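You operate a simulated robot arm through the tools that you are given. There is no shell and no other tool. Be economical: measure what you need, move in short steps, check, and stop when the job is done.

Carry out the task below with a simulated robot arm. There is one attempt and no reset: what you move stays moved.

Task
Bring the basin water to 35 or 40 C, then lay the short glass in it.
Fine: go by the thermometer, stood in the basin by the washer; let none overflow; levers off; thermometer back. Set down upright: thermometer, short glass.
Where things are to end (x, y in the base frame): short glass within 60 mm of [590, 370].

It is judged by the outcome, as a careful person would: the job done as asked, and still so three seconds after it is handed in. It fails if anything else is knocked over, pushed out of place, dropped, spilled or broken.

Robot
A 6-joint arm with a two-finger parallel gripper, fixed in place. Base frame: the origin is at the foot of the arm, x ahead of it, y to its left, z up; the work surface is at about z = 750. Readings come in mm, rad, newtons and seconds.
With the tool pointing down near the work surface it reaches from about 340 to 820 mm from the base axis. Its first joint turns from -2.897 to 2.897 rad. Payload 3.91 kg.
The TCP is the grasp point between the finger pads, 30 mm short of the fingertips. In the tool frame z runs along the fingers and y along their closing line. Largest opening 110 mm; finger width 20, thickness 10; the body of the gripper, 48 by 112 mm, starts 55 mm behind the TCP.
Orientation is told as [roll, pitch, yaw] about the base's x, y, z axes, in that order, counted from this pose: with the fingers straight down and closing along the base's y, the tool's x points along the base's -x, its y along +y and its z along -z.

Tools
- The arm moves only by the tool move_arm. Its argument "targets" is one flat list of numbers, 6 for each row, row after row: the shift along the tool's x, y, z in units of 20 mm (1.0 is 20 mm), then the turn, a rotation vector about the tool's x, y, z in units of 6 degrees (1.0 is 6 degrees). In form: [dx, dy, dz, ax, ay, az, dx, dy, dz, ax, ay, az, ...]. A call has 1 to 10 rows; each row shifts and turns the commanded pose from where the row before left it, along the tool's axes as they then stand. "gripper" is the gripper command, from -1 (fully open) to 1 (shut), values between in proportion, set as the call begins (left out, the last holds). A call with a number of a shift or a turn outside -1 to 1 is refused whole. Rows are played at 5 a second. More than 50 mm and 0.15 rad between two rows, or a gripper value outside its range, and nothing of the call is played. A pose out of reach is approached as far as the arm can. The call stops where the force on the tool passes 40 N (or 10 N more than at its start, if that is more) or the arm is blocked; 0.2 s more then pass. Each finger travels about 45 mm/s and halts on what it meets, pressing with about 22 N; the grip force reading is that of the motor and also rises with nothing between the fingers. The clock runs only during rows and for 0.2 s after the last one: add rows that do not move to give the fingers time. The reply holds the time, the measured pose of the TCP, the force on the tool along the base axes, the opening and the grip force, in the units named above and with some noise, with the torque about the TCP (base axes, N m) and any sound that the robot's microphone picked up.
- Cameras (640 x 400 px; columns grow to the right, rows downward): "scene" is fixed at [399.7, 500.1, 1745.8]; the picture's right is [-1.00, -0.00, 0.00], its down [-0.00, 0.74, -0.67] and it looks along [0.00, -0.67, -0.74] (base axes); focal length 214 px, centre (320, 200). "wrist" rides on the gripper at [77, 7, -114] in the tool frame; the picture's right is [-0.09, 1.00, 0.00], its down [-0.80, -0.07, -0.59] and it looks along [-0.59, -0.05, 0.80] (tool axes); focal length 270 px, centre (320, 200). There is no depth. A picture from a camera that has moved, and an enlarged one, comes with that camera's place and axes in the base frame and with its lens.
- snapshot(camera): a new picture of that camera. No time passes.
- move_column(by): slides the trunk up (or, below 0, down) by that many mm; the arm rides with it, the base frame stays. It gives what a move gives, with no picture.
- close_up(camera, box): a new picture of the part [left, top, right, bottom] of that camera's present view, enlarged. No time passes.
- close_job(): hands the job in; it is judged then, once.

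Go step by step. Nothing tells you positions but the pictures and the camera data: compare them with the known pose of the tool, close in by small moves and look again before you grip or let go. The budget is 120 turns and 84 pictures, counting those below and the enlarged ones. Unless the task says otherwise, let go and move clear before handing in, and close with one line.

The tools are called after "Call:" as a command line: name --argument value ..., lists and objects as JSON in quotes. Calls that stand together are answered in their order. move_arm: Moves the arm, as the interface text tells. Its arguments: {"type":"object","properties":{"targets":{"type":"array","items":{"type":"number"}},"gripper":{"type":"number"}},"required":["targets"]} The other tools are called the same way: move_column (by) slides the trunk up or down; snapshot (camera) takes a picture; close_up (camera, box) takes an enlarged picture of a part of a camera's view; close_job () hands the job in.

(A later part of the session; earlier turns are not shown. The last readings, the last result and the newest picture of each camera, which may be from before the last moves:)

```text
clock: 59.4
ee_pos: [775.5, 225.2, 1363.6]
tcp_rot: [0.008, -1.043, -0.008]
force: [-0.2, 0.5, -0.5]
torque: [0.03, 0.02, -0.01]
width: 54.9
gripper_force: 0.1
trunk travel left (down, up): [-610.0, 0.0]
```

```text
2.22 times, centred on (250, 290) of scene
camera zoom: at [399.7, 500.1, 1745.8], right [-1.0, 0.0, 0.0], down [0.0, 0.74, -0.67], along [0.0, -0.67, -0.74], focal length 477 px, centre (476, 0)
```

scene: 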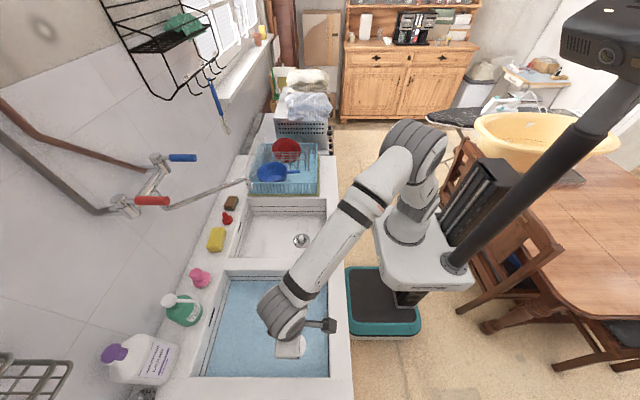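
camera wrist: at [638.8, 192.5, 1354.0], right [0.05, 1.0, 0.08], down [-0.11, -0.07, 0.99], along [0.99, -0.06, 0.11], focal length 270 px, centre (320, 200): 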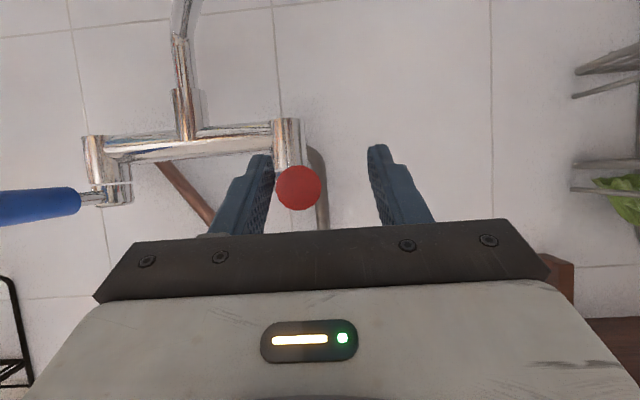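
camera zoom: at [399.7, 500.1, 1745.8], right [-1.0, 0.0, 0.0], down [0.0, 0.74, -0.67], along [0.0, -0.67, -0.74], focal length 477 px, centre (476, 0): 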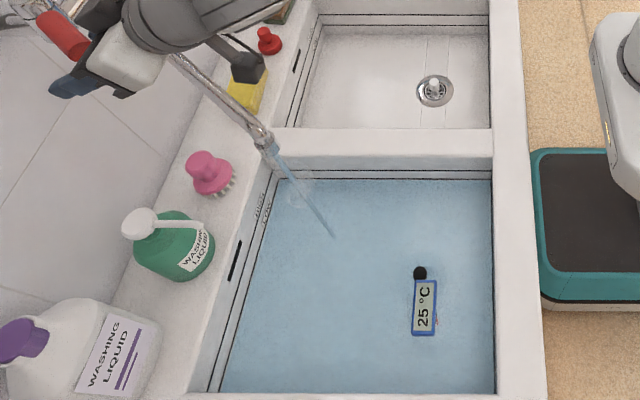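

25 °C already; red is hot (steam). I wait a short bit more.

Call:
move_arm --targets '[0, 0, 0, 0, 0, 0, 0, 0, 0, 0, 0, 0, 0, 0, 0, 0, 0, 0, 0, 0, 0, 0, 0, 0, 0, 0, 0, 0, 0, 0, 0, 0, 0, 0, 0, 0, 0, 0, 0, 0, 0, 0]'

Call:
close_up --camera "scene" --box '[160, 200, 340, 380]'

```text
clock: 61.0
ee_pos: [776.7, 225.7, 1362.3]
tcp_rot: [0.007, -1.043, -0.009]
force: [0.5, 0.2, -0.5]
torque: [-0.01, 0.0, 0.01]
width: 55.0
gripper_force: 0.0
trunk travel left (down, up): [-610.0, 0.0]
```

```text
2.22 times, centred on (250, 290) of scene
camera zoom: at [399.7, 500.1, 1745.8], right [-1.0, 0.0, 0.0], down [0.0, 0.74, -0.67], along [0.0, -0.67, -0.74], focal length 477 px, centre (476, 0)
```

zoom: 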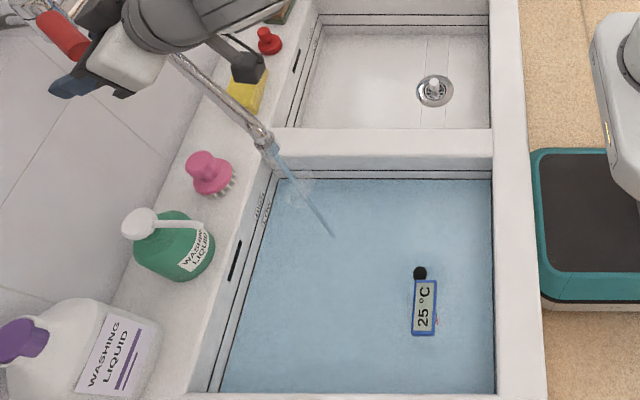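

Call:
move_arm --targets '[0, 0, 0, 0, 0, 0, 0, 0, 0, 0, 0, 0, 0, 0, 0, 0, 0, 0, 0, 0, 0, 0, 0, 0, 0, 0, 0, 0, 0, 0, 0, 0, 0, 0, 0, 0, 0, 0, 0, 0, 0, 0, 0, 0, 0, 0, 0, 0, 0, 0, 0, 0, 0, 0, 0, 0, 0, 0, 0, 0]'

Call:
close_up --camera "scene" --box '[160, 200, 340, 380]'

```text
clock: 63.1
ee_pos: [776.8, 225.7, 1363.0]
tcp_rot: [0.006, -1.044, -0.007]
force: [0.0, 0.4, -0.4]
torque: [-0.03, -0.01, 0.02]
width: 55.3
gripper_force: 0.1
trunk travel left (down, up): [-610.0, 0.0]
```

```text
2.22 times, centred on (250, 290) of scene
camera zoom: at [399.7, 500.1, 1745.8], right [-1.0, 0.0, 0.0], down [0.0, 0.74, -0.67], along [0.0, -0.67, -0.74], focal length 477 px, centre (476, 0)
```

zoom: 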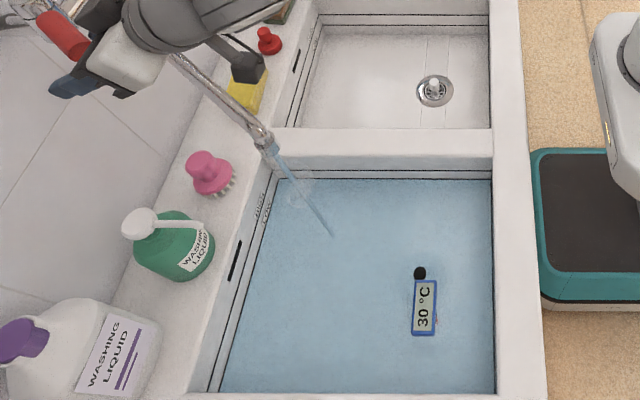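

30 °C now, about 4 s per 5 °C. I wait ~4 s more.

Call:
move_arm --targets '[0, 0, 0, 0, 0, 0, 0, 0, 0, 0, 0, 0, 0, 0, 0, 0, 0, 0, 0, 0, 0, 0, 0, 0, 0, 0, 0, 0, 0, 0, 0, 0, 0, 0, 0, 0, 0, 0, 0, 0, 0, 0, 0, 0, 0, 0, 0, 0, 0, 0, 0, 0, 0, 0, 0, 0, 0, 0, 0, 0]'

Call:
move_arm --targets '[0, 0, 0, 0, 0, 0, 0, 0, 0, 0, 0, 0, 0, 0, 0, 0, 0, 0, 0, 0, 0, 0, 0, 0, 0, 0, 0, 0, 0, 0, 0, 0, 0, 0, 0, 0, 0, 0, 0, 0, 0, 0, 0, 0, 0, 0, 0, 0]'

Call:
close_up --camera "scene" --box '[160, 200, 340, 380]'

```text
clock: 65.3
ee_pos: [776.7, 225.0, 1363.0]
tcp_rot: [0.008, -1.043, -0.007]
force: [-0.4, 0.8, 0.8]
torque: [0.01, -0.02, -0.02]
width: 54.8
gripper_force: 0.1
trunk travel left (down, up): [-610.0, 0.0]
```

```text
clock: 67.2
ee_pos: [776.4, 225.5, 1362.9]
tcp_rot: [0.007, -1.044, -0.009]
force: [-0.4, 0.6, 0.3]
torque: [0.04, 0.0, -0.03]
width: 54.9
gripper_force: 0.1
trunk travel left (down, up): [-610.0, 0.0]
```

```text
2.22 times, centred on (250, 290) of scene
camera zoom: at [399.7, 500.1, 1745.8], right [-1.0, 0.0, 0.0], down [0.0, 0.74, -0.67], along [0.0, -0.67, -0.74], focal length 477 px, centre (476, 0)
```

zoom: 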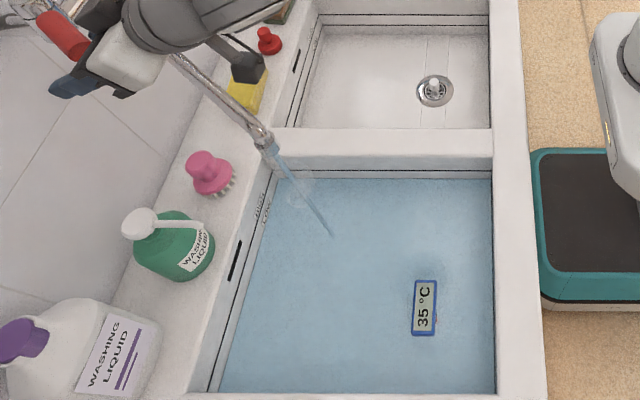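

35 °C reached. I close the hot lever by moving back in −y.

Call:
move_arm --targets '[0, -0.8, 0, 0, 0, 0, 0, -0.8, 0, 0, 0, 0, 0, -0.8, 0, 0, 0, 0, 0, -0.8, 0, 0, 0, 0, 0, -0.6, 0, 0, 0, 0, 0, -0.4, 0, 0, 0, 0]'

Call:
snapshot --camera "wrist"

Call:
close_up --camera "scene" --box '[120, 160, 340, 380]'

```text
clock: 68.5
ee_pos: [774.8, 141.3, 1362.6]
tcp_rot: [0.006, -1.044, -0.008]
force: [-0.1, -0.4, 0.6]
torque: [-0.05, 0.01, 0.03]
width: 54.9
gripper_force: 0.1
trunk travel left (down, up): [-610.0, 0.0]
```

```text
44 pictures are left
camera wrist: at [637.2, 146.6, 1353.4], right [0.05, 1.0, 0.08], down [-0.11, -0.07, 0.99], along [0.99, -0.06, 0.11], focal length 270 px, centre (320, 200)
```

wrist: 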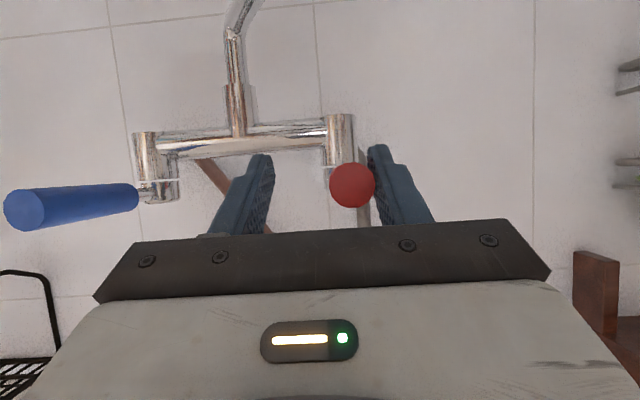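

```text
1.82 times, centred on (230, 270) of scene
camera zoom: at [399.7, 500.1, 1745.8], right [-1.0, 0.0, 0.0], down [0.0, 0.74, -0.67], along [0.0, -0.67, -0.74], focal length 390 px, centre (484, 73)
```

zoom: 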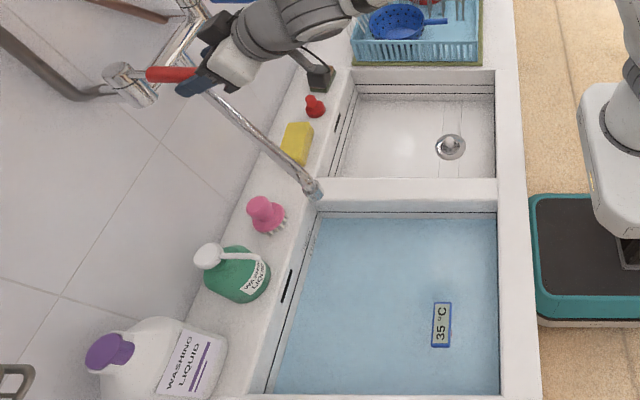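

Stream stopped and the lever is back near its start. I nudge a bit to feel the stop.

Call:
move_arm --targets '[0, -0.1, 0, 0, 0, 0, 0, -0.1, 0, 0, 0, 0]'

```text
clock: 69.2
ee_pos: [775.2, 138.0, 1364.2]
tcp_rot: [0.005, -1.043, -0.007]
force: [-0.6, 3.2, -1.2]
torque: [-0.01, 0.03, 0.09]
width: 56.6
gripper_force: 1.7
trunk travel left (down, up): [-610.0, 0.0]
```

The lever is at its stop (off). I recentre and back out.

Call:
move_arm --targets '[0, 0.8, 0, 0, 0, 0, 0.53, 0, -0.92, 0, 0, 0, 0.53, 0, -0.92, 0, 0, 0, 0.53, 0, -0.92, 0, 0, 0, 0.53, 0, -0.92, 0, 0, 0, 0.53, 0, -0.92, 0, 0, 0, 0.53, 0, -0.92, 0, 0, 0, 0.53, 0, -0.92, 0, 0, 0, 0.53, 0, -0.92, 0, 0, 0, 0.53, 0, -0.92, 0, 0, 0]'

Call:
snapshot --camera "wrist"

Call:
close_up --camera "scene" --box '[120, 160, 340, 380]'

```text
clock: 71.3
ee_pos: [581.7, 153.6, 1363.9]
tcp_rot: [0.007, -1.043, -0.009]
force: [0.4, -0.2, -0.1]
torque: [0.0, 0.0, -0.01]
width: 55.3
gripper_force: 0.1
trunk travel left (down, up): [-610.0, 0.0]
```

```text
42 pictures are left
camera wrist: at [444.5, 159.1, 1354.4], right [0.05, 1.0, 0.08], down [-0.11, -0.07, 0.99], along [0.99, -0.06, 0.11], focal length 270 px, centre (320, 200)
```

wrist: 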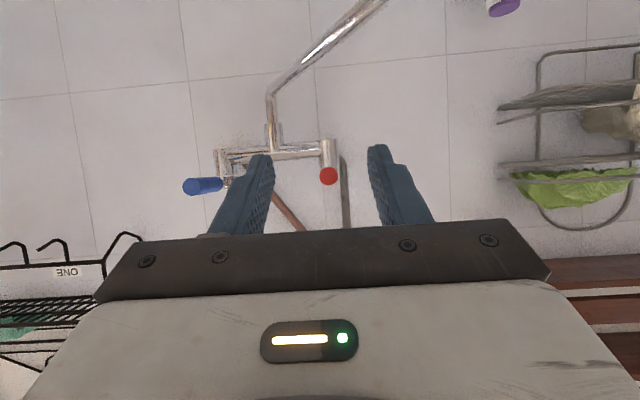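

```text
1.82 times, centred on (230, 270) of scene
camera zoom: at [399.7, 500.1, 1745.8], right [-1.0, 0.0, 0.0], down [0.0, 0.74, -0.67], along [0.0, -0.67, -0.74], focal length 390 px, centre (484, 73)
```

zoom: 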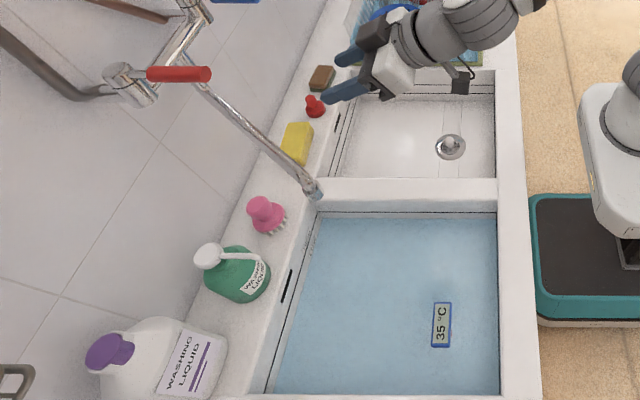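

35 °C, water off. Now I bring the tool upright and yaw it outward to look at the glass on the drainboard.

Call:
move_arm --targets '[0, 0, 0, 0, 1, 0, 0, 0, 0, 0, 1, 0, 0, 0, 0, 0, 1, 0, 0, 0, 0, 0, 1, 0, 0, 0, 0, 0, 1, 0, 0, 0, 0, 0, 1, 0, 0, 0, 0, 0, 1, 0, 0, 0, 0, 0, 1, 0, 0, 0, 0, 0, 1, 0, 0, 0, 0, 0, 0.97, 0]' --gripper -1

Call:
move_arm --targets '[0.6, 1, 0.6, 0, 0, -1, 0.8, 0.8, 0.6, 0, 0, -1, 1, 0.6, 0.6, 0, 0, -1, 1, 0.4, 0.6, 0, 0, -1, 1, 0.3, 0.6, 0, 0, -1, 0.6, 0.8, 0.6, 0, 0, -1, 0.4, 1, 0.6, 0, 0, -1, 0.4, 1, 0.6, 0, 0, -1, 0, 1, 0.6, 0, 0, -1, 0, 1, 0.6, 0, 0, 0]'

```text
clock: 73.5
ee_pos: [551.2, 201.8, 1326.4]
tcp_rot: [-0.177, -0.233, -0.023]
force: [-0.4, -0.3, 0.0]
torque: [0.0, 0.02, 0.01]
width: 110.1
gripper_force: 0.0
out of reach, approached as far as the arm can: row 5, 6, 7, 8, 9, 10
trunk travel left (down, up): [-610.0, 0.0]
```

```text
clock: 75.8
ee_pos: [403.9, 280.2, 1151.5]
tcp_rot: [-0.293, 0.002, 0.901]
force: [-0.1, -0.3, 0.5]
torque: [0.01, 0.0, -0.02]
width: 110.0
gripper_force: 0.1
out of reach, approached as far as the arm can: row 9
trunk travel left (down, up): [-610.0, 0.0]
```

A residual tilt remains; I level it and go towards the drainboard.

Call:
move_arm --targets '[0, 0.5, 0, -1, 0, 0, 0, 1, 0, -1, 0, 0, 0, 1, 0, -0.8, 0, 0, -0.8, 1, 0, 0, 0, 0, -0.8, 1, 0, 0, 0, 0, -0.8, 1, 0, 0, 0, 0, -0.8, 1, 0, 0, 0, 0, -0.8, 1, 0, 0, 0, 0, -0.8, 1, 0, 0, 0, 0, -0.8, 0.5, 0, 0, 0, 0]'

Call:
snapshot --camera "wrist"

```text
clock: 78.0
ee_pos: [351.6, 452.1, 1096.3]
tcp_rot: [-0.221, -0.015, 0.9]
force: [0.3, -0.8, 0.4]
torque: [0.03, -0.02, 0.0]
width: 110.0
gripper_force: 0.1
out of reach, approached as far as the arm can: row 1, 2, 3, 8, 9, 10
trunk travel left (down, up): [-610.0, 0.0]
```

```text
40 pictures are left
camera wrist: at [277.9, 409.6, 1205.2], right [-0.71, 0.68, -0.22], down [0.44, 0.66, 0.61], along [0.55, 0.33, -0.76], focal length 270 px, centre (320, 200)
```

wrist: 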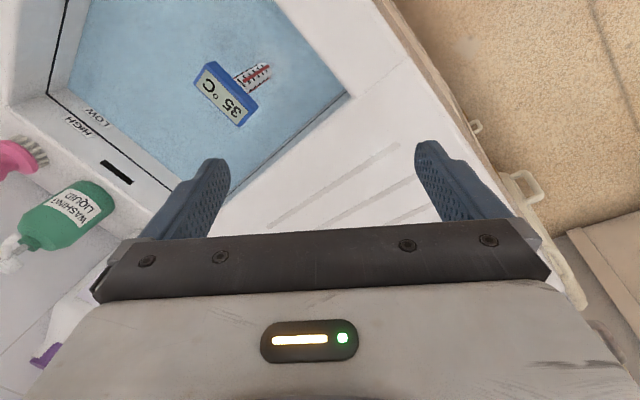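

The water lies between LOW and HIGH with 35 °C. Some wrist limit interferes; I check the arm's posture in the scene view.

Call:
snapshot --camera "scene"

```text
39 pictures are left
```

scene: 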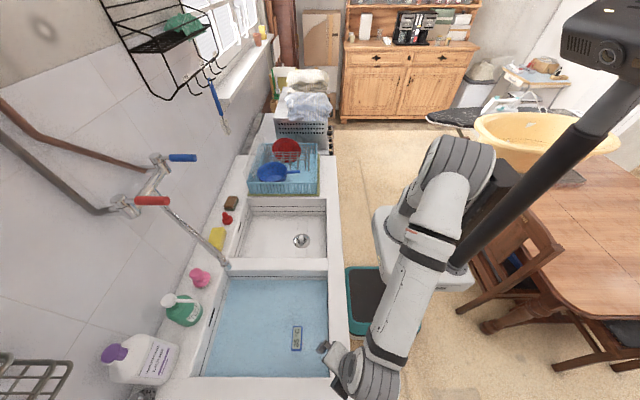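

I try leveling while reducing the yaw.

Call:
move_arm --targets '[0, 0, 0, 0, 0, 1, 0, 0, 0, 0, 0, 1, 0, 0, 0, 0, 0, 1, 0, 0, 0, 0, 0, 1]'

Call:
move_arm --targets '[0, 0, 0, -0.5, 0, 0, 0, 0, 0, -0.5, 0, 0, 0, 0, 0, -0.5, 0, 0, 0, 0, 0, -0.5, 0, 0]'

```text
clock: 79.0
ee_pos: [349.7, 444.5, 1087.3]
tcp_rot: [-0.193, -0.098, 0.488]
force: [-0.3, -1.1, -0.4]
torque: [-0.01, 0.02, 0.0]
width: 110.1
gripper_force: 0.0
out of reach, approached as far as the arm can: row 1, 2, 3, 4
trunk travel left (down, up): [-610.0, 0.0]
```

```text
clock: 80.0
ee_pos: [345.5, 435.7, 1073.2]
tcp_rot: [-0.129, -0.144, 0.496]
force: [-0.5, 0.4, 0.0]
torque: [0.01, -0.02, 0.01]
width: 110.3
gripper_force: 0.0
out of reach, approached as far as the arm can: row 1, 2, 3, 4
trunk travel left (down, up): [-610.0, 0.0]
```

The arm seems stuck in a poor joint branch. I go back towards the roomy home area before levelling.

Call:
move_arm --targets '[0.23, -0.94, -1, 0, 0, 0, 0.23, -0.94, -1, 0, 0, 0, 0.23, -0.94, -1, 0, 0, 0, 0.23, -0.94, -1, 0, 0, 0, 0.23, -0.94, -1, 0, 0, 0, 0.23, -0.94, -1, 0, 0, 0, 0.23, -0.94, -1, 0, 0, 0, 0.23, -0.94, -1, 0, 0, 0, 0.23, -0.94, -1, 0, 0, 0, 0.23, -0.94, -1, 0, 0, 0]'

Call:
move_arm --targets '[0.2, -0.9, -0.8, 0, 0, 0.5, 0.2, -0.9, -0.8, 0, 0, 0.5, 0.2, -0.9, -0.8, 0, 0, 0.5, 0.2, -0.9, -0.8, 0, 0, 0.5, 0, 0, 0, 0, 0.5, 0.5, 0, 0, 0, 0, 0.5, 0.5, 0, 0, 0, 0, 0.5, 0.5]'

```text
clock: 82.2
ee_pos: [333.6, 243.3, 1201.6]
tcp_rot: [-0.17, -0.164, 0.497]
force: [-0.2, -0.1, -0.5]
torque: [0.01, 0.04, -0.02]
width: 110.3
gripper_force: 0.1
out of reach, approached as far as the arm can: row 1, 2, 3, 4, 5, 6, 7, 8, 10
trunk travel left (down, up): [-610.0, 0.0]
```

```text
clock: 83.8
ee_pos: [326.7, 187.2, 1202.8]
tcp_rot: [-0.19, -0.134, 0.12]
force: [0.8, 1.0, 0.8]
torque: [-0.03, 0.04, -0.03]
width: 109.9
gripper_force: 0.1
out of reach, approached as far as the arm can: row 1, 2, 3, 4, 5, 6, 7
trunk travel left (down, up): [-610.0, 0.0]
```

Call:
move_arm --targets '[-1, 0, 0, 0, 0, 0, -1, 0, 0, 0, 0, 0, -1, 0, 0, 0, 0, 0, -1, 0, 0, 0, 0, 0, -1, 0, 0, 0, 0, 0, -1, 0, -1, 0, 0, 0, -1, 0, -1, 0, 0, 0, -1, 0, -1, 0, 0, 0, -1, 0, -1, 0, 0, 0, -1, 0, -1, 0, 0, 0]'

Call:
snapshot --camera "scene"

```text
clock: 86.0
ee_pos: [504.0, 226.4, 1311.0]
tcp_rot: [-0.222, -0.155, 0.125]
force: [0.4, 0.9, 0.3]
torque: [0.0, 0.03, 0.01]
width: 110.0
gripper_force: 0.1
out of reach, approached as far as the arm can: row 7, 8, 9, 10
trunk travel left (down, up): [-610.0, 0.0]
```

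```text
38 pictures are left
```

scene: 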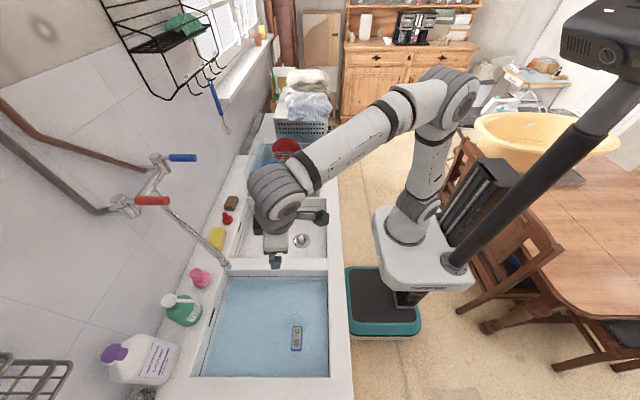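

I believe a wrist joint is at its stop after the forward-tilted work (14° short of vertical). I will unwind it by tilting the tool up in line with the forearm and coming down on the other side.

Call:
move_arm --targets '[-0.9, 0, 0, 0, -1, 0, -0.9, 0, 0, 0, -1, 0, -0.9, 0, 0, 0, -1, 0, -0.9, 0, 0, 0, -1, 0, -0.9, 0, 0, 0, -1, 0, -0.9, 0, 0, 0, -1, 0]'

```text
clock: 87.3
ee_pos: [599.7, 243.9, 1353.5]
tcp_rot: [-0.256, -0.753, 0.272]
force: [0.7, -0.7, 0.0]
torque: [0.01, -0.01, 0.0]
width: 110.1
gripper_force: 0.1
trunk travel left (down, up): [-610.0, 0.0]
```

Reachable there. Next I yaw toward the forearm line, then cross it diagonally up and left.

Call:
move_arm --targets '[0, 0.7, 0, -0.684, -0.185, -0.706, 0, 0.7, 0, -0.684, -0.185, -0.706, 0, 0.7, 0, -0.684, -0.185, -0.706, 0, 0.7, 0, -0.684, -0.185, -0.706, -0.9, 0, 0, 0.261, -0.965, 0, -0.45, 0, 0, 0.13, -0.48, 0]'

Call:
move_arm --targets '[-0.7, 0.6, 0, -0.42, -0.98, -0.55, -0.7, 0.6, 0, -0.44, -0.98, -0.5, -0.7, 0.6, 0, -0.46, -0.98, -0.45, -0.7, 0.6, 0, -0.5, -0.98, -0.4, -0.7, 0.6, 0, -0.5, -0.98, -0.35]'

```text
clock: 88.8
ee_pos: [602.0, 307.6, 1361.1]
tcp_rot: [-0.346, -0.895, 0.757]
force: [0.1, -0.1, 0.5]
torque: [0.0, 0.06, 0.0]
width: 110.3
gripper_force: 0.1
trunk travel left (down, up): [-610.0, 0.0]
```

```text
clock: 90.0
ee_pos: [604.4, 351.3, 1392.6]
tcp_rot: [-0.708, -1.103, 1.301]
force: [0.0, 0.1, 0.9]
torque: [0.0, 0.02, -0.01]
width: 110.1
gripper_force: 0.1
out of reach, approached as far as the arm can: row 3, 4, 5
trunk travel left (down, up): [-610.0, 0.0]
```

The tool is now aligned with the forearm. I keep pushing up and left through it.

Call:
move_arm --targets '[-0.7, 0.6, 0, -0.45, -0.97, -0.27, -0.7, 0.6, 0, -0.45, -0.97, -0.27, -0.7, 0.6, 0, -0.45, -0.97, -0.27]'

```text
clock: 90.8
ee_pos: [589.1, 384.5, 1415.4]
tcp_rot: [-1.176, -1.201, 1.926]
force: [0.4, -0.4, 0.4]
torque: [0.02, -0.02, -0.02]
width: 109.9
gripper_force: 0.0
out of reach, approached as far as the arm can: row 1
trunk travel left (down, up): [-610.0, 0.0]
```

Crossed over. Now swing a bit left, then pitch the tool down.

Call:
move_arm --targets '[0.3, 0.8, 0, -0.93, -0.33, -0.14, 0.3, 0.8, 0, -0.93, -0.33, -0.14, 0.9, 0.3, 0, -0.337, 0.941, 0, 0.9, 0.3, 0, -0.337, 0.941, 0, 0.9, 0.3, 0, -0.337, 0.941, 0, 0.9, 0.3, 0, -0.337, 0.941, 0, 0.9, 0.3, 0, -0.337, 0.941, 0, 0.9, 0.3, 0, -0.337, 0.941, 0, 0.9, 0.3, 0, -0.337, 0.941, 0, 0.9, 0.3, 0, -0.337, 0.941, 0]'

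```text
clock: 93.0
ee_pos: [526.8, 342.1, 1264.3]
tcp_rot: [-0.226, -0.551, 1.34]
force: [-0.3, -0.4, 1.5]
torque: [0.01, 0.01, -0.02]
width: 109.9
gripper_force: 0.0
trunk travel left (down, up): [-610.0, 0.0]
```

Works without limits. I finish levelling.

Call:
move_arm --targets '[0.9, 0.3, 0, -0.34, 0.94, 0, 0.9, 0.3, 0, -0.34, 0.94, 0, 0.5, 0.2, 0, -0.34, 0.94, 0, 0.5, 0.2, 0, -0.34, 0.94, 0, 0.5, 0.2, 0, -0.34, 0.94, 0, 0, 0, 0, -0.24, 0.66, 0]'

```text
clock: 94.3
ee_pos: [487.7, 249.6, 1179.0]
tcp_rot: [0.121, -0.2, 1.293]
force: [-0.9, -0.9, -0.6]
torque: [-0.02, -0.03, 0.01]
width: 109.9
gripper_force: 0.0
out of reach, approached as far as the arm can: row 2, 3, 4, 5, 6
trunk travel left (down, up): [-610.0, 0.0]
```

Partly stuck again; it may be the last joint this time (yaw is large). I rotate the tool back about its axis and try to level.

Call:
move_arm --targets '[0, 0, 0, 0, 0, 1, 0, 0, 0, 0, 0, 1, 0, 0, 0, 0, 0, 1, 0, 0, 0, 0, 0, 1, 0, 0, 0, 0, 0, 1, 0, 0, 0, 0, 0, 1, 0, 0, 0, 0, 0, 1]'

```text
clock: 96.0
ee_pos: [472.2, 239.6, 1136.7]
tcp_rot: [0.201, -0.064, 0.563]
force: [0.0, 0.2, -0.7]
torque: [0.01, 0.02, 0.0]
width: 109.9
gripper_force: 0.0
out of reach, approached as far as the arm can: row 1, 2, 3, 4, 5, 6, 7
trunk travel left (down, up): [-610.0, 0.0]
```

Still the same wrist stop. I'll go for a clean, in-plane crossing: tilt the tool well up above the forearm with yaw equal to the arm azimuth, then pitch straight down.

Call:
move_arm --targets '[-0.6, 0, -0.3, 0, -1, 0, -0.6, 0, -0.3, 0, -1, 0, -0.6, 0, -0.3, 0, -1, 0, -0.6, 0, -0.3, 0, -1, 0, -0.6, 0, -0.3, 0, -1, 0, -0.8, 0, -0.5, 0, -1, 0, -0.8, 0, -0.5, 0, -1, 0, -0.8, 0, -0.5, 0, -1, 0, -0.8, 0, -0.5, 0, -1, 0, -0.8, 0, -0.5, 0, -1, 0]'

```text
clock: 98.2
ee_pos: [544.3, 255.7, 1271.1]
tcp_rot: [0.387, -1.074, 0.236]
force: [-0.2, 0.7, -0.4]
torque: [-0.03, 0.01, -0.03]
width: 110.0
gripper_force: 0.1
trunk travel left (down, up): [-610.0, 0.0]
```

Call:
move_arm --targets '[-0.73, -0.83, -0.2, 0.88, -0.71, -0.28, -0.73, -0.83, -0.2, 0.88, -0.71, -0.28, -0.73, -0.83, -0.2, 0.88, -0.71, -0.28]'

```text
clock: 99.0
ee_pos: [575.7, 211.1, 1309.0]
tcp_rot: [-0.011, -1.31, 0.358]
force: [0.6, 0.3, 0.1]
torque: [0.0, -0.01, 0.02]
width: 110.2
gripper_force: 0.0
trunk travel left (down, up): [-610.0, 0.0]
```

Now in-plane. I pitch straight down through the forearm line.

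Call:
move_arm --targets '[0.9, 0, 0, 0, 1, 0, 0.9, 0, 0, 0, 1, 0, 0.9, 0, 0, 0, 1, 0, 0.9, 0, 0, 0, 1, 0, 0.9, 0, 0, 0, 1, 0, 0.9, 0, 0, 0, 1, 0, 0.9, 0, 0, 0, 1, 0, 0.9, 0, 0, 0, 1, 0, 0.9, 0, 0, 0, 1, 0, 0.9, 0, 0, 0, 1, 0]'

```text
clock: 101.2
ee_pos: [488.3, 195.4, 1186.8]
tcp_rot: [-0.059, -0.446, 0.333]
force: [-1.0, 0.1, 0.0]
torque: [-0.03, 0.0, 0.0]
width: 110.0
gripper_force: 0.0
out of reach, approached as far as the arm can: row 4, 5, 6, 7, 9, 10
trunk travel left (down, up): [-610.0, 0.0]
```

Call:
move_arm --targets '[0.5, 0, 0, 0, 1, 0, 0.5, 0, 0, 0, 1, 0, 0.5, 0, 0, 0, 1, 0, 0.5, 0, 0, 0, 1, 0]'

```text
clock: 102.2
ee_pos: [425.7, 202.3, 1119.1]
tcp_rot: [-0.166, -0.092, 0.305]
force: [-0.4, 0.4, -0.3]
torque: [-0.04, 0.0, 0.0]
width: 110.0
gripper_force: 0.1
out of reach, approached as far as the arm can: row 1, 2, 3, 4
trunk travel left (down, up): [-610.0, 0.0]
```

The last crossing slid round instead of through. I try again: go below the forearm line, push the target to the left, then raise through it.

Call:
move_arm --targets '[-0.9, 0, 0, 0, -1, 0, -0.9, 0, 0, 0, -1, 0, -0.9, 0, 0, 0, -1, 0, -0.9, 0, 0, 0, -1, 0, 0, 0.9, 0, -1, 0, 0, 0, 0.9, 0, -1, 0, 0, 0, 0.9, 0, -1, 0, 0, 0, 0.9, 0, -1, 0, 0]'

```text
clock: 104.0
ee_pos: [494.5, 266.7, 1138.0]
tcp_rot: [0.051, -0.61, 0.342]
force: [-0.4, 0.5, -0.3]
torque: [0.0, -0.03, -0.03]
width: 109.8
gripper_force: 0.1
out of reach, approached as far as the arm can: row 6, 7, 8
trunk travel left (down, up): [-610.0, 0.0]
```

Behaves as predicted (at the stop, slightly right of and below the forearm). Now push up-left.

Call:
move_arm --targets '[-0.3, 0.9, 0, -1, -0.4, 0, -0.3, 0.9, 0, -1, -0.4, 0, -0.5, 0.8, 0, -0.9, -0.7, 0, -0.5, 0.8, 0, -0.9, -0.7, 0]'

```text
clock: 105.0
ee_pos: [494.4, 322.6, 1165.1]
tcp_rot: [0.437, -0.833, 0.267]
force: [-0.2, -0.4, -0.5]
torque: [0.01, 0.03, 0.0]
width: 110.1
gripper_force: 0.1
out of reach, approached as far as the arm can: row 2
trunk travel left (down, up): [-610.0, 0.0]
```

Call:
move_arm --targets '[0.84, -0.32, 0, 0.359, 0.932, 0, 0.84, -0.32, 0, 0.359, 0.932, 0, 0.84, -0.32, 0, 0.359, 0.932, 0, 0.84, -0.32, 0, 0.359, 0.932, 0, 0.84, -0.32, 0, 0.359, 0.932, 0, 0.84, -0.32, 0, 0.359, 0.932, 0, 0.84, -0.32, 0, 0.359, 0.932, 0, 0.84, -0.32, 0, 0.359, 0.932, 0, 0.5, -0.2, 0, 0.25, 0.65, 0]'

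```text
clock: 107.0
ee_pos: [404.2, 231.7, 1092.6]
tcp_rot: [0.0, -0.005, 0.46]
force: [0.7, 0.0, -0.9]
torque: [-0.03, 0.0, 0.0]
width: 109.9
gripper_force: 0.2
trunk travel left (down, up): [-610.0, 0.0]
```

The wrist is back in its good branch and the tool is straight down. Now towards the glass.

Call:
move_arm --targets '[-0.5, 1, 0, 0, 0, -0.4, -0.5, 1, 0, 0, 0, -0.4, -0.5, 1, 0, 0, 0, -0.4, -0.5, 1, 0, 0, 0, -0.4, -0.5, 1, 0, 0, 0, -0.4, -0.5, 1, 0, 0, 0, -0.4, -0.5, 1, 0, 0, 0, -0.4, -0.5, 1, 0, 0, 0, -0.4, -0.5, 1, 0, 0, 0, -0.4, -0.5, 1, 0, 0, 0, -0.4]'

Call:
snapshot --camera "wrist"

```text
clock: 109.2
ee_pos: [363.8, 445.9, 1092.4]
tcp_rot: [-0.002, -0.005, 0.879]
force: [-0.5, 0.2, 0.9]
torque: [-0.03, 0.01, -0.01]
width: 110.1
gripper_force: 0.0
trunk travel left (down, up): [-610.0, 0.0]
```

```text
37 pictures are left
camera wrist: at [308.9, 389.9, 1206.5], right [-0.71, 0.7, 0.0], down [0.56, 0.57, 0.6], along [0.42, 0.43, -0.8], focal length 270 px, centre (320, 200)
```

wrist: 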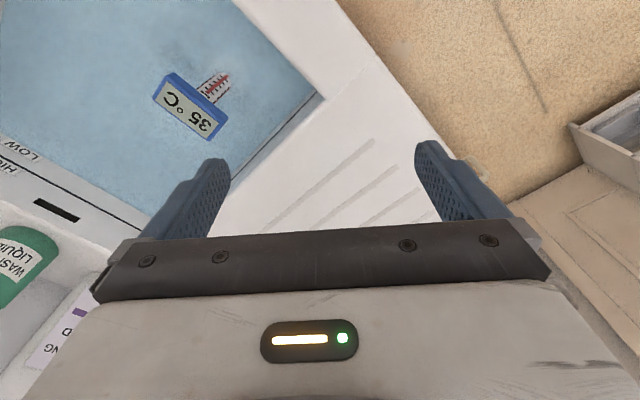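

Still 35 °C. I move further out towards the glass.

Call:
move_arm --targets '[-0.7, 0.7, 0, 0, 0, -0.3, -0.7, 0.7, 0, 0, 0, -0.3, -0.7, 0.7, 0, 0, 0, -0.3, -0.7, 0.7, 0, 0, 0, -0.3, -0.7, 0.5, 0, 0, 0, -0.3, -0.7, 0.5, 0, 0, 0, -0.3]'

Call:
snapshot --camera "wrist"

```text
clock: 110.5
ee_pos: [350.2, 560.7, 1092.8]
tcp_rot: [-0.005, -0.005, 1.068]
force: [-0.3, 0.0, -0.3]
torque: [-0.05, -0.03, -0.03]
width: 109.7
gripper_force: 0.0
trunk travel left (down, up): [-610.0, 0.0]
```

```text
36 pictures are left
camera wrist: at [307.0, 495.0, 1207.4], right [-0.83, 0.56, 0.0], down [0.45, 0.67, 0.6], along [0.34, 0.5, -0.8], focal length 270 px, centre (320, 200)
```

wrist: 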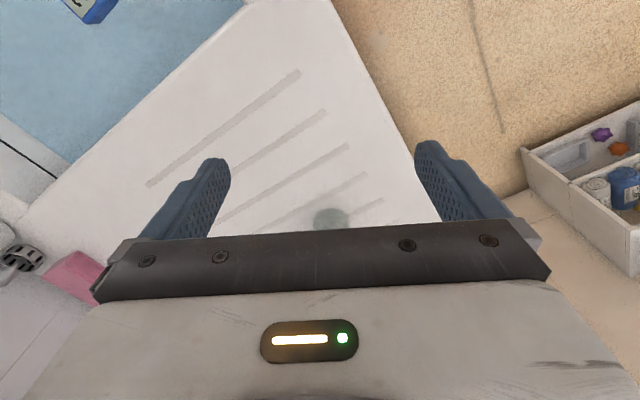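

The glass base appears at about (433, 710). I move outward 120 mm above it.

Call:
move_arm --targets '[-1, 0, 0, 0, 0, 0, -1, 0, 0, 0, 0, 0, -1, 0, 0, 0, 0, 0, -1, 0, 0, 0, 0, 0, -1, 0, 0, 0, 0, 0, -1, 0, 0, 0, 0, 0]'

Call:
snapshot --camera "wrist"

```text
clock: 112.0
ee_pos: [407.5, 666.2, 1094.0]
tcp_rot: [-0.003, -0.005, 1.069]
force: [-0.2, 0.0, -0.2]
torque: [0.02, 0.0, -0.01]
width: 110.1
gripper_force: 0.0
trunk travel left (down, up): [-610.0, 0.0]
```

```text
35 pictures are left
camera wrist: at [363.8, 600.8, 1208.0], right [-0.83, 0.56, 0.0], down [0.45, 0.67, 0.6], along [0.34, 0.5, -0.8], focal length 270 px, centre (320, 200)
```

wrist: 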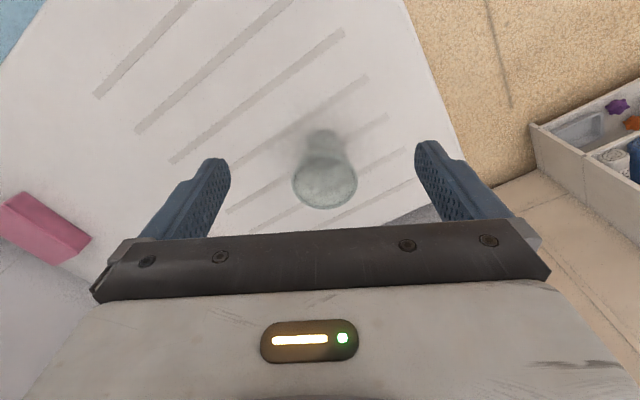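

The glass is upright at about (438, 715), rim z ≈ 1002, ~60 mm wide. I move 57 mm further out and check reach.

Call:
move_arm --targets '[-1, -0.07, 0, 0, 0, 0, -1, -0.07, 0, 0, 0, 0, -0.85, 0, 0, 0, 0, 0]'

Call:
snapshot --camera "wrist"

```text
clock: 112.8
ee_pos: [415.6, 677.5, 1094.5]
tcp_rot: [-0.002, -0.007, 1.07]
force: [-1.2, 0.3, -1.0]
torque: [-0.02, 0.02, 0.02]
width: 110.2
gripper_force: 0.1
out of reach, approached as far as the arm can: row 1, 2, 3
trunk travel left (down, up): [-610.0, 0.0]
```

```text
34 pictures are left
camera wrist: at [371.7, 611.2, 1207.5], right [-0.83, 0.56, 0.0], down [0.45, 0.67, 0.6], along [0.34, 0.5, -0.8], focal length 270 px, centre (320, 200)
```

wrist: 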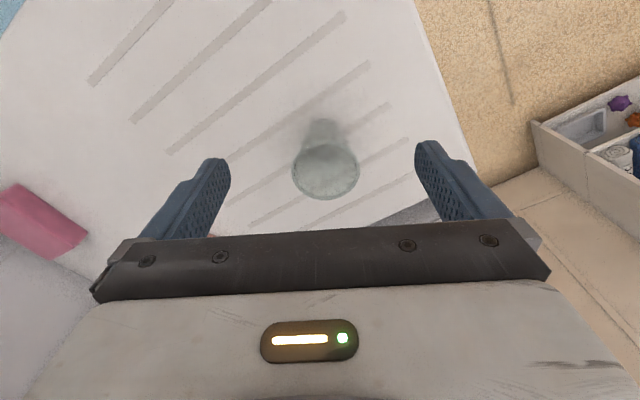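

Reach limit near r≈795 with the tool vertical. I tilt 18° outward, move over the glass and look.

Call:
move_arm --targets '[0, 0, 0, 0, -1, 0, 0, 0, 0, 0, -1, 0, 0, 0, 0, 0, -1, 0, -0.7, -0.05, 0.22, 0, 0, 0, -0.7, -0.05, 0.22, 0, 0, 0, -0.64, -0.05, 0.22, 0, 0, 0]'

Call:
snapshot --camera "wrist"

```text
clock: 114.2
ee_pos: [439.8, 712.3, 1093.1]
tcp_rot: [-0.004, -0.319, 1.066]
force: [0.1, 0.1, -0.3]
torque: [0.0, -0.01, 0.0]
width: 110.0
gripper_force: 0.1
trunk travel left (down, up): [-610.0, 0.0]
```

```text
33 pictures are left
camera wrist: at [381.3, 619.2, 1177.9], right [-0.83, 0.55, 0.03], down [0.34, 0.47, 0.82], along [0.44, 0.69, -0.58], focal length 270 px, centre (320, 200)
```

wrist: 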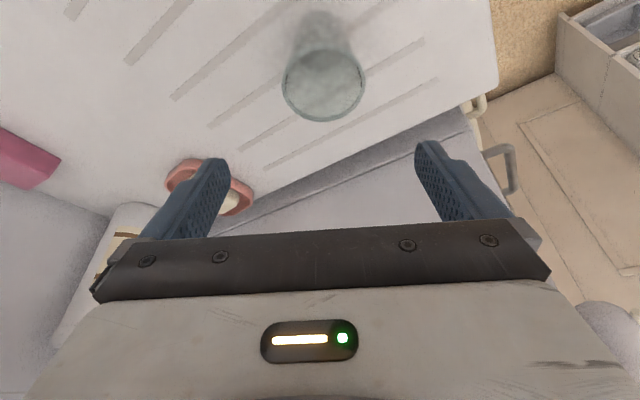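

Glass centre (436, 714) confirmed under the TCP. I descend straight to z ≈ 972.

Call:
move_arm --targets '[0.27, 0, 0.83, 0, 0, 0, 0.27, 0, 0.83, 0, 0, 0, 0.27, 0, 0.83, 0, 0, 0, 0.27, 0, 0.83, 0, 0, 0, 0.27, 0, 0.83, 0, 0, 0, 0.27, 0, 0.83, 0, 0, 0, 0.27, 0, 0.83, 0, 0, 0]'

Call:
snapshot --camera "wrist"

```text
clock: 115.8
ee_pos: [442.1, 712.2, 972.0]
tcp_rot: [-0.003, -0.321, 1.068]
force: [0.0, -0.4, 0.5]
torque: [0.01, 0.0, 0.0]
width: 109.9
gripper_force: 0.0
trunk travel left (down, up): [-610.0, 0.0]
```

```text
32 pictures are left
camera wrist: at [383.0, 619.1, 1056.7], right [-0.83, 0.55, 0.03], down [0.34, 0.47, 0.82], along [0.44, 0.69, -0.58], focal length 270 px, centre (320, 200)
```

wrist: 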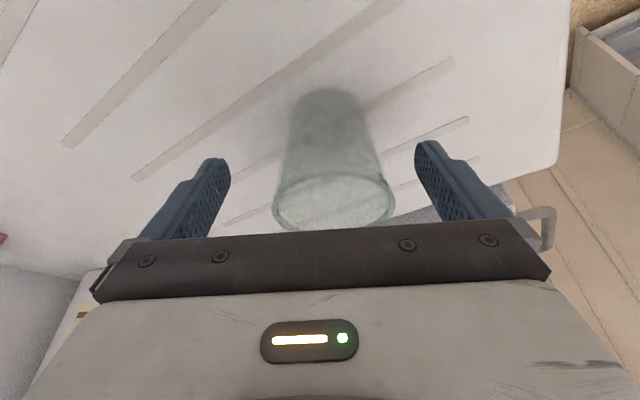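

The glass is between the fingers but slightly off; its rim looks nearer z≈978. I go 18 mm further along the tool and 6 mm sideways, then look again.

Call:
move_arm --targets '[0, 0.3, 0.45, 0, 0, 0, 0, 0, 0.45, 0, 0, 0]'

Call:
snapshot --camera "wrist"

```text
clock: 116.3
ee_pos: [438.5, 721.7, 954.6]
tcp_rot: [-0.003, -0.319, 1.068]
force: [-0.6, 0.5, 0.4]
torque: [0.02, -0.02, 0.0]
width: 109.8
gripper_force: 0.1
trunk travel left (down, up): [-610.0, 0.0]
```

```text
31 pictures are left
camera wrist: at [380.5, 628.7, 1039.0], right [-0.83, 0.55, 0.03], down [0.34, 0.47, 0.82], along [0.44, 0.69, -0.58], focal length 270 px, centre (320, 200)
```

wrist: 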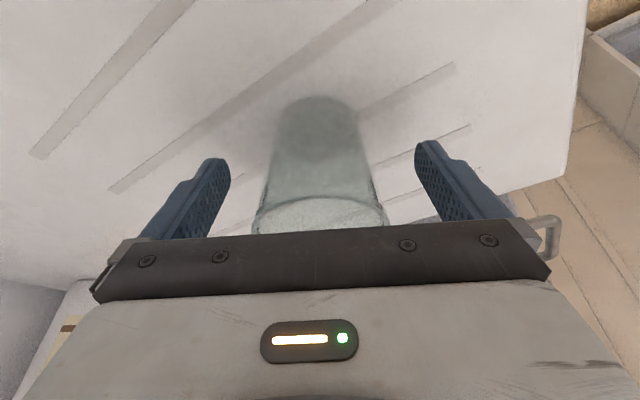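

Centred sideways; I go 8 mm further outward, then close.

Call:
move_arm --targets '[-0.38, 0, 0.12, 0, 0, 0]'

Call:
move_arm --targets '[0, 0, 0, 0, 0, 0, 0, 0, 0, 0, 0, 0, 0, 0, 0, 0, 0, 0, 0, 0, 0, 0, 0, 0, 0, 0, 0, 0, 0, 0]' --gripper 1

Call:
snapshot --camera "wrist"

```text
clock: 116.8
ee_pos: [442.5, 730.8, 955.0]
tcp_rot: [-0.002, -0.32, 1.068]
force: [0.0, 0.3, 0.4]
torque: [-0.02, -0.02, -0.01]
width: 110.1
gripper_force: 0.1
trunk travel left (down, up): [-610.0, 0.0]
```

```text
clock: 118.0
ee_pos: [442.3, 730.1, 955.4]
tcp_rot: [-0.003, -0.321, 1.068]
force: [0.7, -0.3, 1.7]
torque: [-0.09, -0.06, -0.03]
width: 63.1
gripper_force: 22.4
trunk travel left (down, up): [-610.0, 0.0]
```

```text
30 pictures are left
camera wrist: at [384.1, 636.5, 1039.4], right [-0.83, 0.55, 0.03], down [0.34, 0.47, 0.82], along [0.44, 0.69, -0.58], focal length 270 px, centre (320, 200)
```

wrist: 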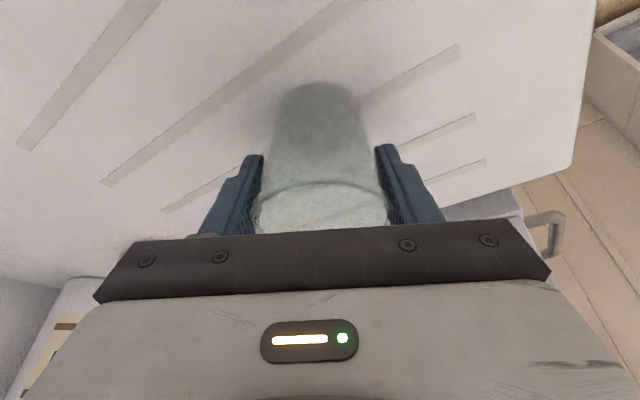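

Gripped at 63 mm. I lift straight up, then pull inward, and check.

Call:
move_arm --targets '[-0.31, 0, -0.95, 0, 0, 0, -0.31, 0, -0.95, 0, 0, 0, -0.31, 0, -0.95, 0, 0, 0, 0.65, 0, -1, 0, 0, 0, 0.65, 0, -1, 0, 0, 0, 0.95, 0, -0.3, 0, 0, 0, 0.95, 0, -0.3, 0, 0, 0, 0.95, 0, -0.3, 0, 0, 0, 0.95, 0, -0.3, 0, 0, 0, 0.95, 0, -0.3, 0, 0, 0]'

Call:
snapshot --camera "wrist"

```text
clock: 120.2
ee_pos: [376.5, 609.3, 1044.3]
tcp_rot: [-0.004, -0.319, 1.066]
force: [-0.4, -0.3, -1.5]
torque: [-0.02, -0.03, -0.03]
width: 62.2
gripper_force: 21.7
trunk travel left (down, up): [-610.0, 0.0]
```

```text
29 pictures are left
camera wrist: at [317.7, 515.2, 1127.9], right [-0.83, 0.55, 0.02], down [0.34, 0.47, 0.82], along [0.44, 0.69, -0.58], focal length 270 px, centre (320, 200)
```

wrist: 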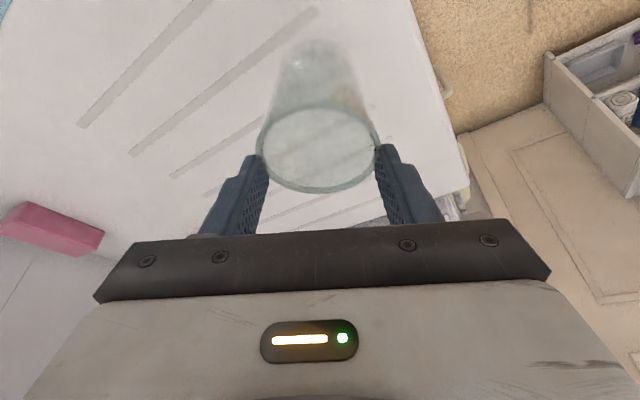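

The glass sits lower in the fingers than before, near its rim. I check whether it is still slipping by waiting briefly.

Call:
move_arm --targets '[0, 0, 0, 0, 0, 0, 0, 0, 0, 0, 0, 0, 0, 0, 0, 0, 0, 0, 0, 0, 0, 0, 0, 0]'

Call:
close_up --camera "wrist" --box '[160, 20, 480, 240]'

```text
clock: 121.2
ee_pos: [377.5, 610.2, 1043.8]
tcp_rot: [-0.003, -0.321, 1.071]
force: [0.8, 0.6, -1.9]
torque: [-0.02, -0.03, 0.01]
width: 62.3
gripper_force: 22.1
trunk travel left (down, up): [-610.0, 0.0]
```

```text
1.82 times, centred on (320, 130) of wrist
camera zoom: at [318.1, 515.9, 1127.9], right [-0.83, 0.55, 0.03], down [0.34, 0.47, 0.82], along [0.44, 0.69, -0.58], focal length 491 px, centre (320, 327)
```

zoom: 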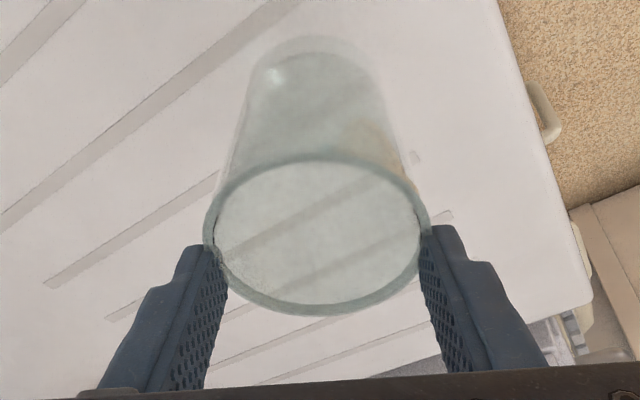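

It holds but only near the fingertips. I set it back down on the drainboard here, where the tool can be vertical, and regrip properly.

Call:
move_arm --targets '[0.155, 0, 0.475, 0, 0, 0, 0.155, 0, 0.475, 0, 0, 0, 0.1, 0, 0.3, 0, 0, 0, 0.06, 0, 0.19, 0, 0, 0, 0.06, 0, 0.19, 0, 0, 0, 0.06, 0, 0.19, 0, 0, 0]'

```text
clock: 122.5
ee_pos: [376.5, 608.9, 1003.1]
tcp_rot: [-0.002, -0.32, 1.067]
force: [0.0, -0.2, -1.9]
torque: [0.01, -0.02, -0.01]
width: 62.6
gripper_force: 21.7
trunk travel left (down, up): [-610.0, 0.0]
```

Call:
move_arm --targets '[0.05, 0, 0.15, 0, 0, 0, 0.05, 0, 0.15, 0, 0, 0, 0.05, 0, 0.15, 0, 0, 0, 0.05, 0, 0.15, 0, 0, 0]'

Call:
snapshot --camera "wrist"

```text
clock: 123.5
ee_pos: [374.4, 609.3, 994.7]
tcp_rot: [-0.002, -0.326, 1.068]
force: [2.0, 2.3, 14.3]
torque: [0.02, -0.03, 0.12]
width: 62.3
gripper_force: 21.8
trunk travel left (down, up): [-610.0, 0.0]
```

```text
27 pictures are left
camera wrist: at [316.2, 514.9, 1078.9], right [-0.83, 0.55, 0.03], down [0.33, 0.46, 0.82], along [0.44, 0.69, -0.57], focal length 270 px, centre (320, 200)
```

wrist: 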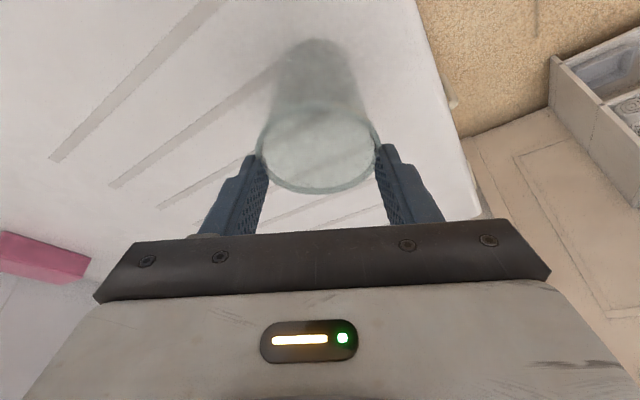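

It stands on the drainboard. I open, rise and set the tool vertical above it.

Call:
move_arm --targets '[-0.02, 0, -0.06, 0, 0, 0]'

Call:
move_arm --targets '[0, 0, 0, 0, 0, 0, 0, 0, 0, 0, 0, 0, 0, 0, 0, 0, 0, 0, 0, 0, 0, 0, 0, 0]' --gripper -1

Call:
move_arm --targets '[-0.31, 0, -0.95, 0, 0, 0, -0.31, 0, -0.95, 0, 0, 0, -0.31, 0, -0.95, 0, 0, 0, -0.31, 0, -0.95, 0, 0, 0, 0, 0, 0, 0, 1, 0, 0, 0, 0, 0, 1, 0, 0, 0, 0, 0, 1, 0, 0, 0, 0, 0, 0.06, 0]'

Call:
snapshot --camera "wrist"

```text
clock: 124.0
ee_pos: [375.0, 608.8, 995.7]
tcp_rot: [-0.005, -0.322, 1.068]
force: [2.8, 4.1, 13.0]
torque: [0.3, -0.19, 0.03]
width: 62.5
gripper_force: 21.8
trunk travel left (down, up): [-610.0, 0.0]
```

```text
clock: 125.0
ee_pos: [374.6, 608.7, 992.5]
tcp_rot: [-0.005, -0.319, 1.068]
force: [0.5, -0.5, 0.6]
torque: [0.01, -0.02, -0.01]
width: 110.2
gripper_force: 0.0
trunk travel left (down, up): [-610.0, 0.0]
```

```text
clock: 126.8
ee_pos: [375.8, 607.2, 1072.5]
tcp_rot: [-0.003, 0.001, 1.068]
force: [-0.2, 0.1, -0.9]
torque: [-0.01, 0.0, 0.0]
width: 110.0
gripper_force: 0.1
trunk travel left (down, up): [-610.0, 0.0]
```

```text
26 pictures are left
camera wrist: at [332.0, 542.9, 1187.2], right [-0.83, 0.56, 0.0], down [0.45, 0.67, 0.59], along [0.33, 0.49, -0.8], focal length 270 px, centre (320, 200)
```

wrist: 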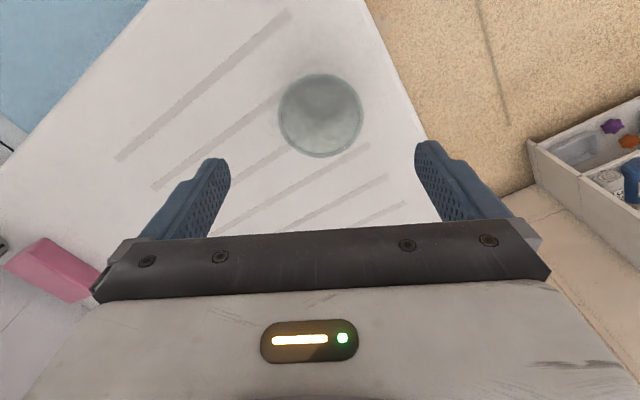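

Glass at about (372, 603). I descend vertically around it to TCP z≈944.

Call:
move_arm --targets '[0.2, 0, 0.914, 0, 0, 0, 0, 0, 0.914, 0, 0, 0, 0, 0, 0.914, 0, 0, 0, 0, 0, 0.914, 0, 0, 0, 0, 0, 0.914, 0, 0, 0, 0, 0, 0.914, 0, 0, 0, 0, 0, 0.914, 0, 0, 0]'

Call:
snapshot --camera "wrist"

```text
clock: 128.3
ee_pos: [374.5, 603.8, 944.1]
tcp_rot: [-0.003, -0.001, 1.068]
force: [-0.2, 0.0, -0.1]
torque: [-0.01, -0.01, -0.02]
width: 110.1
gripper_force: 0.1
trunk travel left (down, up): [-610.0, 0.0]
```

```text
25 pictures are left
camera wrist: at [330.0, 538.6, 1059.4], right [-0.83, 0.56, 0.0], down [0.45, 0.67, 0.59], along [0.33, 0.49, -0.8], focal length 270 px, centre (320, 200)
```

wrist: 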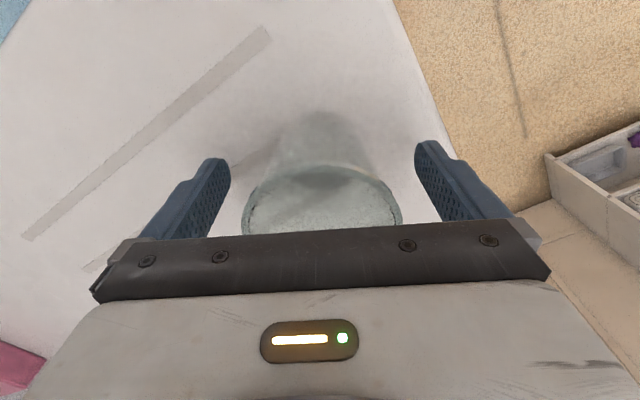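

Matches the expected centred view. Closing.

Call:
move_arm --targets '[0, 0, 0, 0, 0, 0, 0, 0, 0, 0, 0, 0, 0, 0, 0, 0, 0, 0, 0, 0, 0, 0, 0, 0, 0, 0, 0, 0, 0, 0]' --gripper 1

Call:
move_arm --targets '[0, 0, -0.3, 0, 0, 0, 0, 0, -0.4, 0, 0, 0, 0, 0, -0.5, 0, 0, 0, 0, 0, -0.6, 0, 0, 0, 0, 0, -0.6, 0, 0, 0, 0, 0, -0.6, 0, 0, 0, 0, 0, -0.6, 0, 0, 0, 0, 0, -0.6, 0, 0, 0]'

Call:
snapshot --camera "wrist"

```text
clock: 129.6
ee_pos: [372.8, 603.4, 945.3]
tcp_rot: [-0.002, -0.001, 1.067]
force: [-0.9, 0.2, 0.2]
torque: [0.05, 0.07, -0.01]
width: 62.0
gripper_force: 22.0
trunk travel left (down, up): [-610.0, 0.0]
```

```text
clock: 131.3
ee_pos: [372.9, 602.7, 1030.0]
tcp_rot: [-0.004, 0.001, 1.069]
force: [0.7, -0.1, -2.8]
torque: [0.02, -0.03, -0.02]
width: 62.3
gripper_force: 22.2
trunk travel left (down, up): [-610.0, 0.0]
```

```text
24 pictures are left
camera wrist: at [329.7, 537.8, 1143.9], right [-0.83, 0.56, 0.0], down [0.45, 0.67, 0.59], along [0.33, 0.49, -0.8], focal length 270 px, centre (320, 200)
```

wrist: 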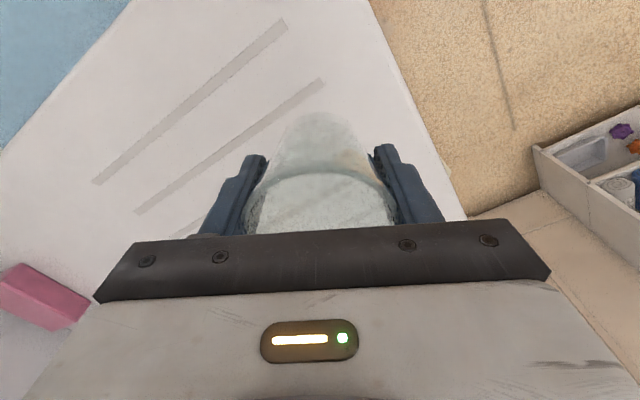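

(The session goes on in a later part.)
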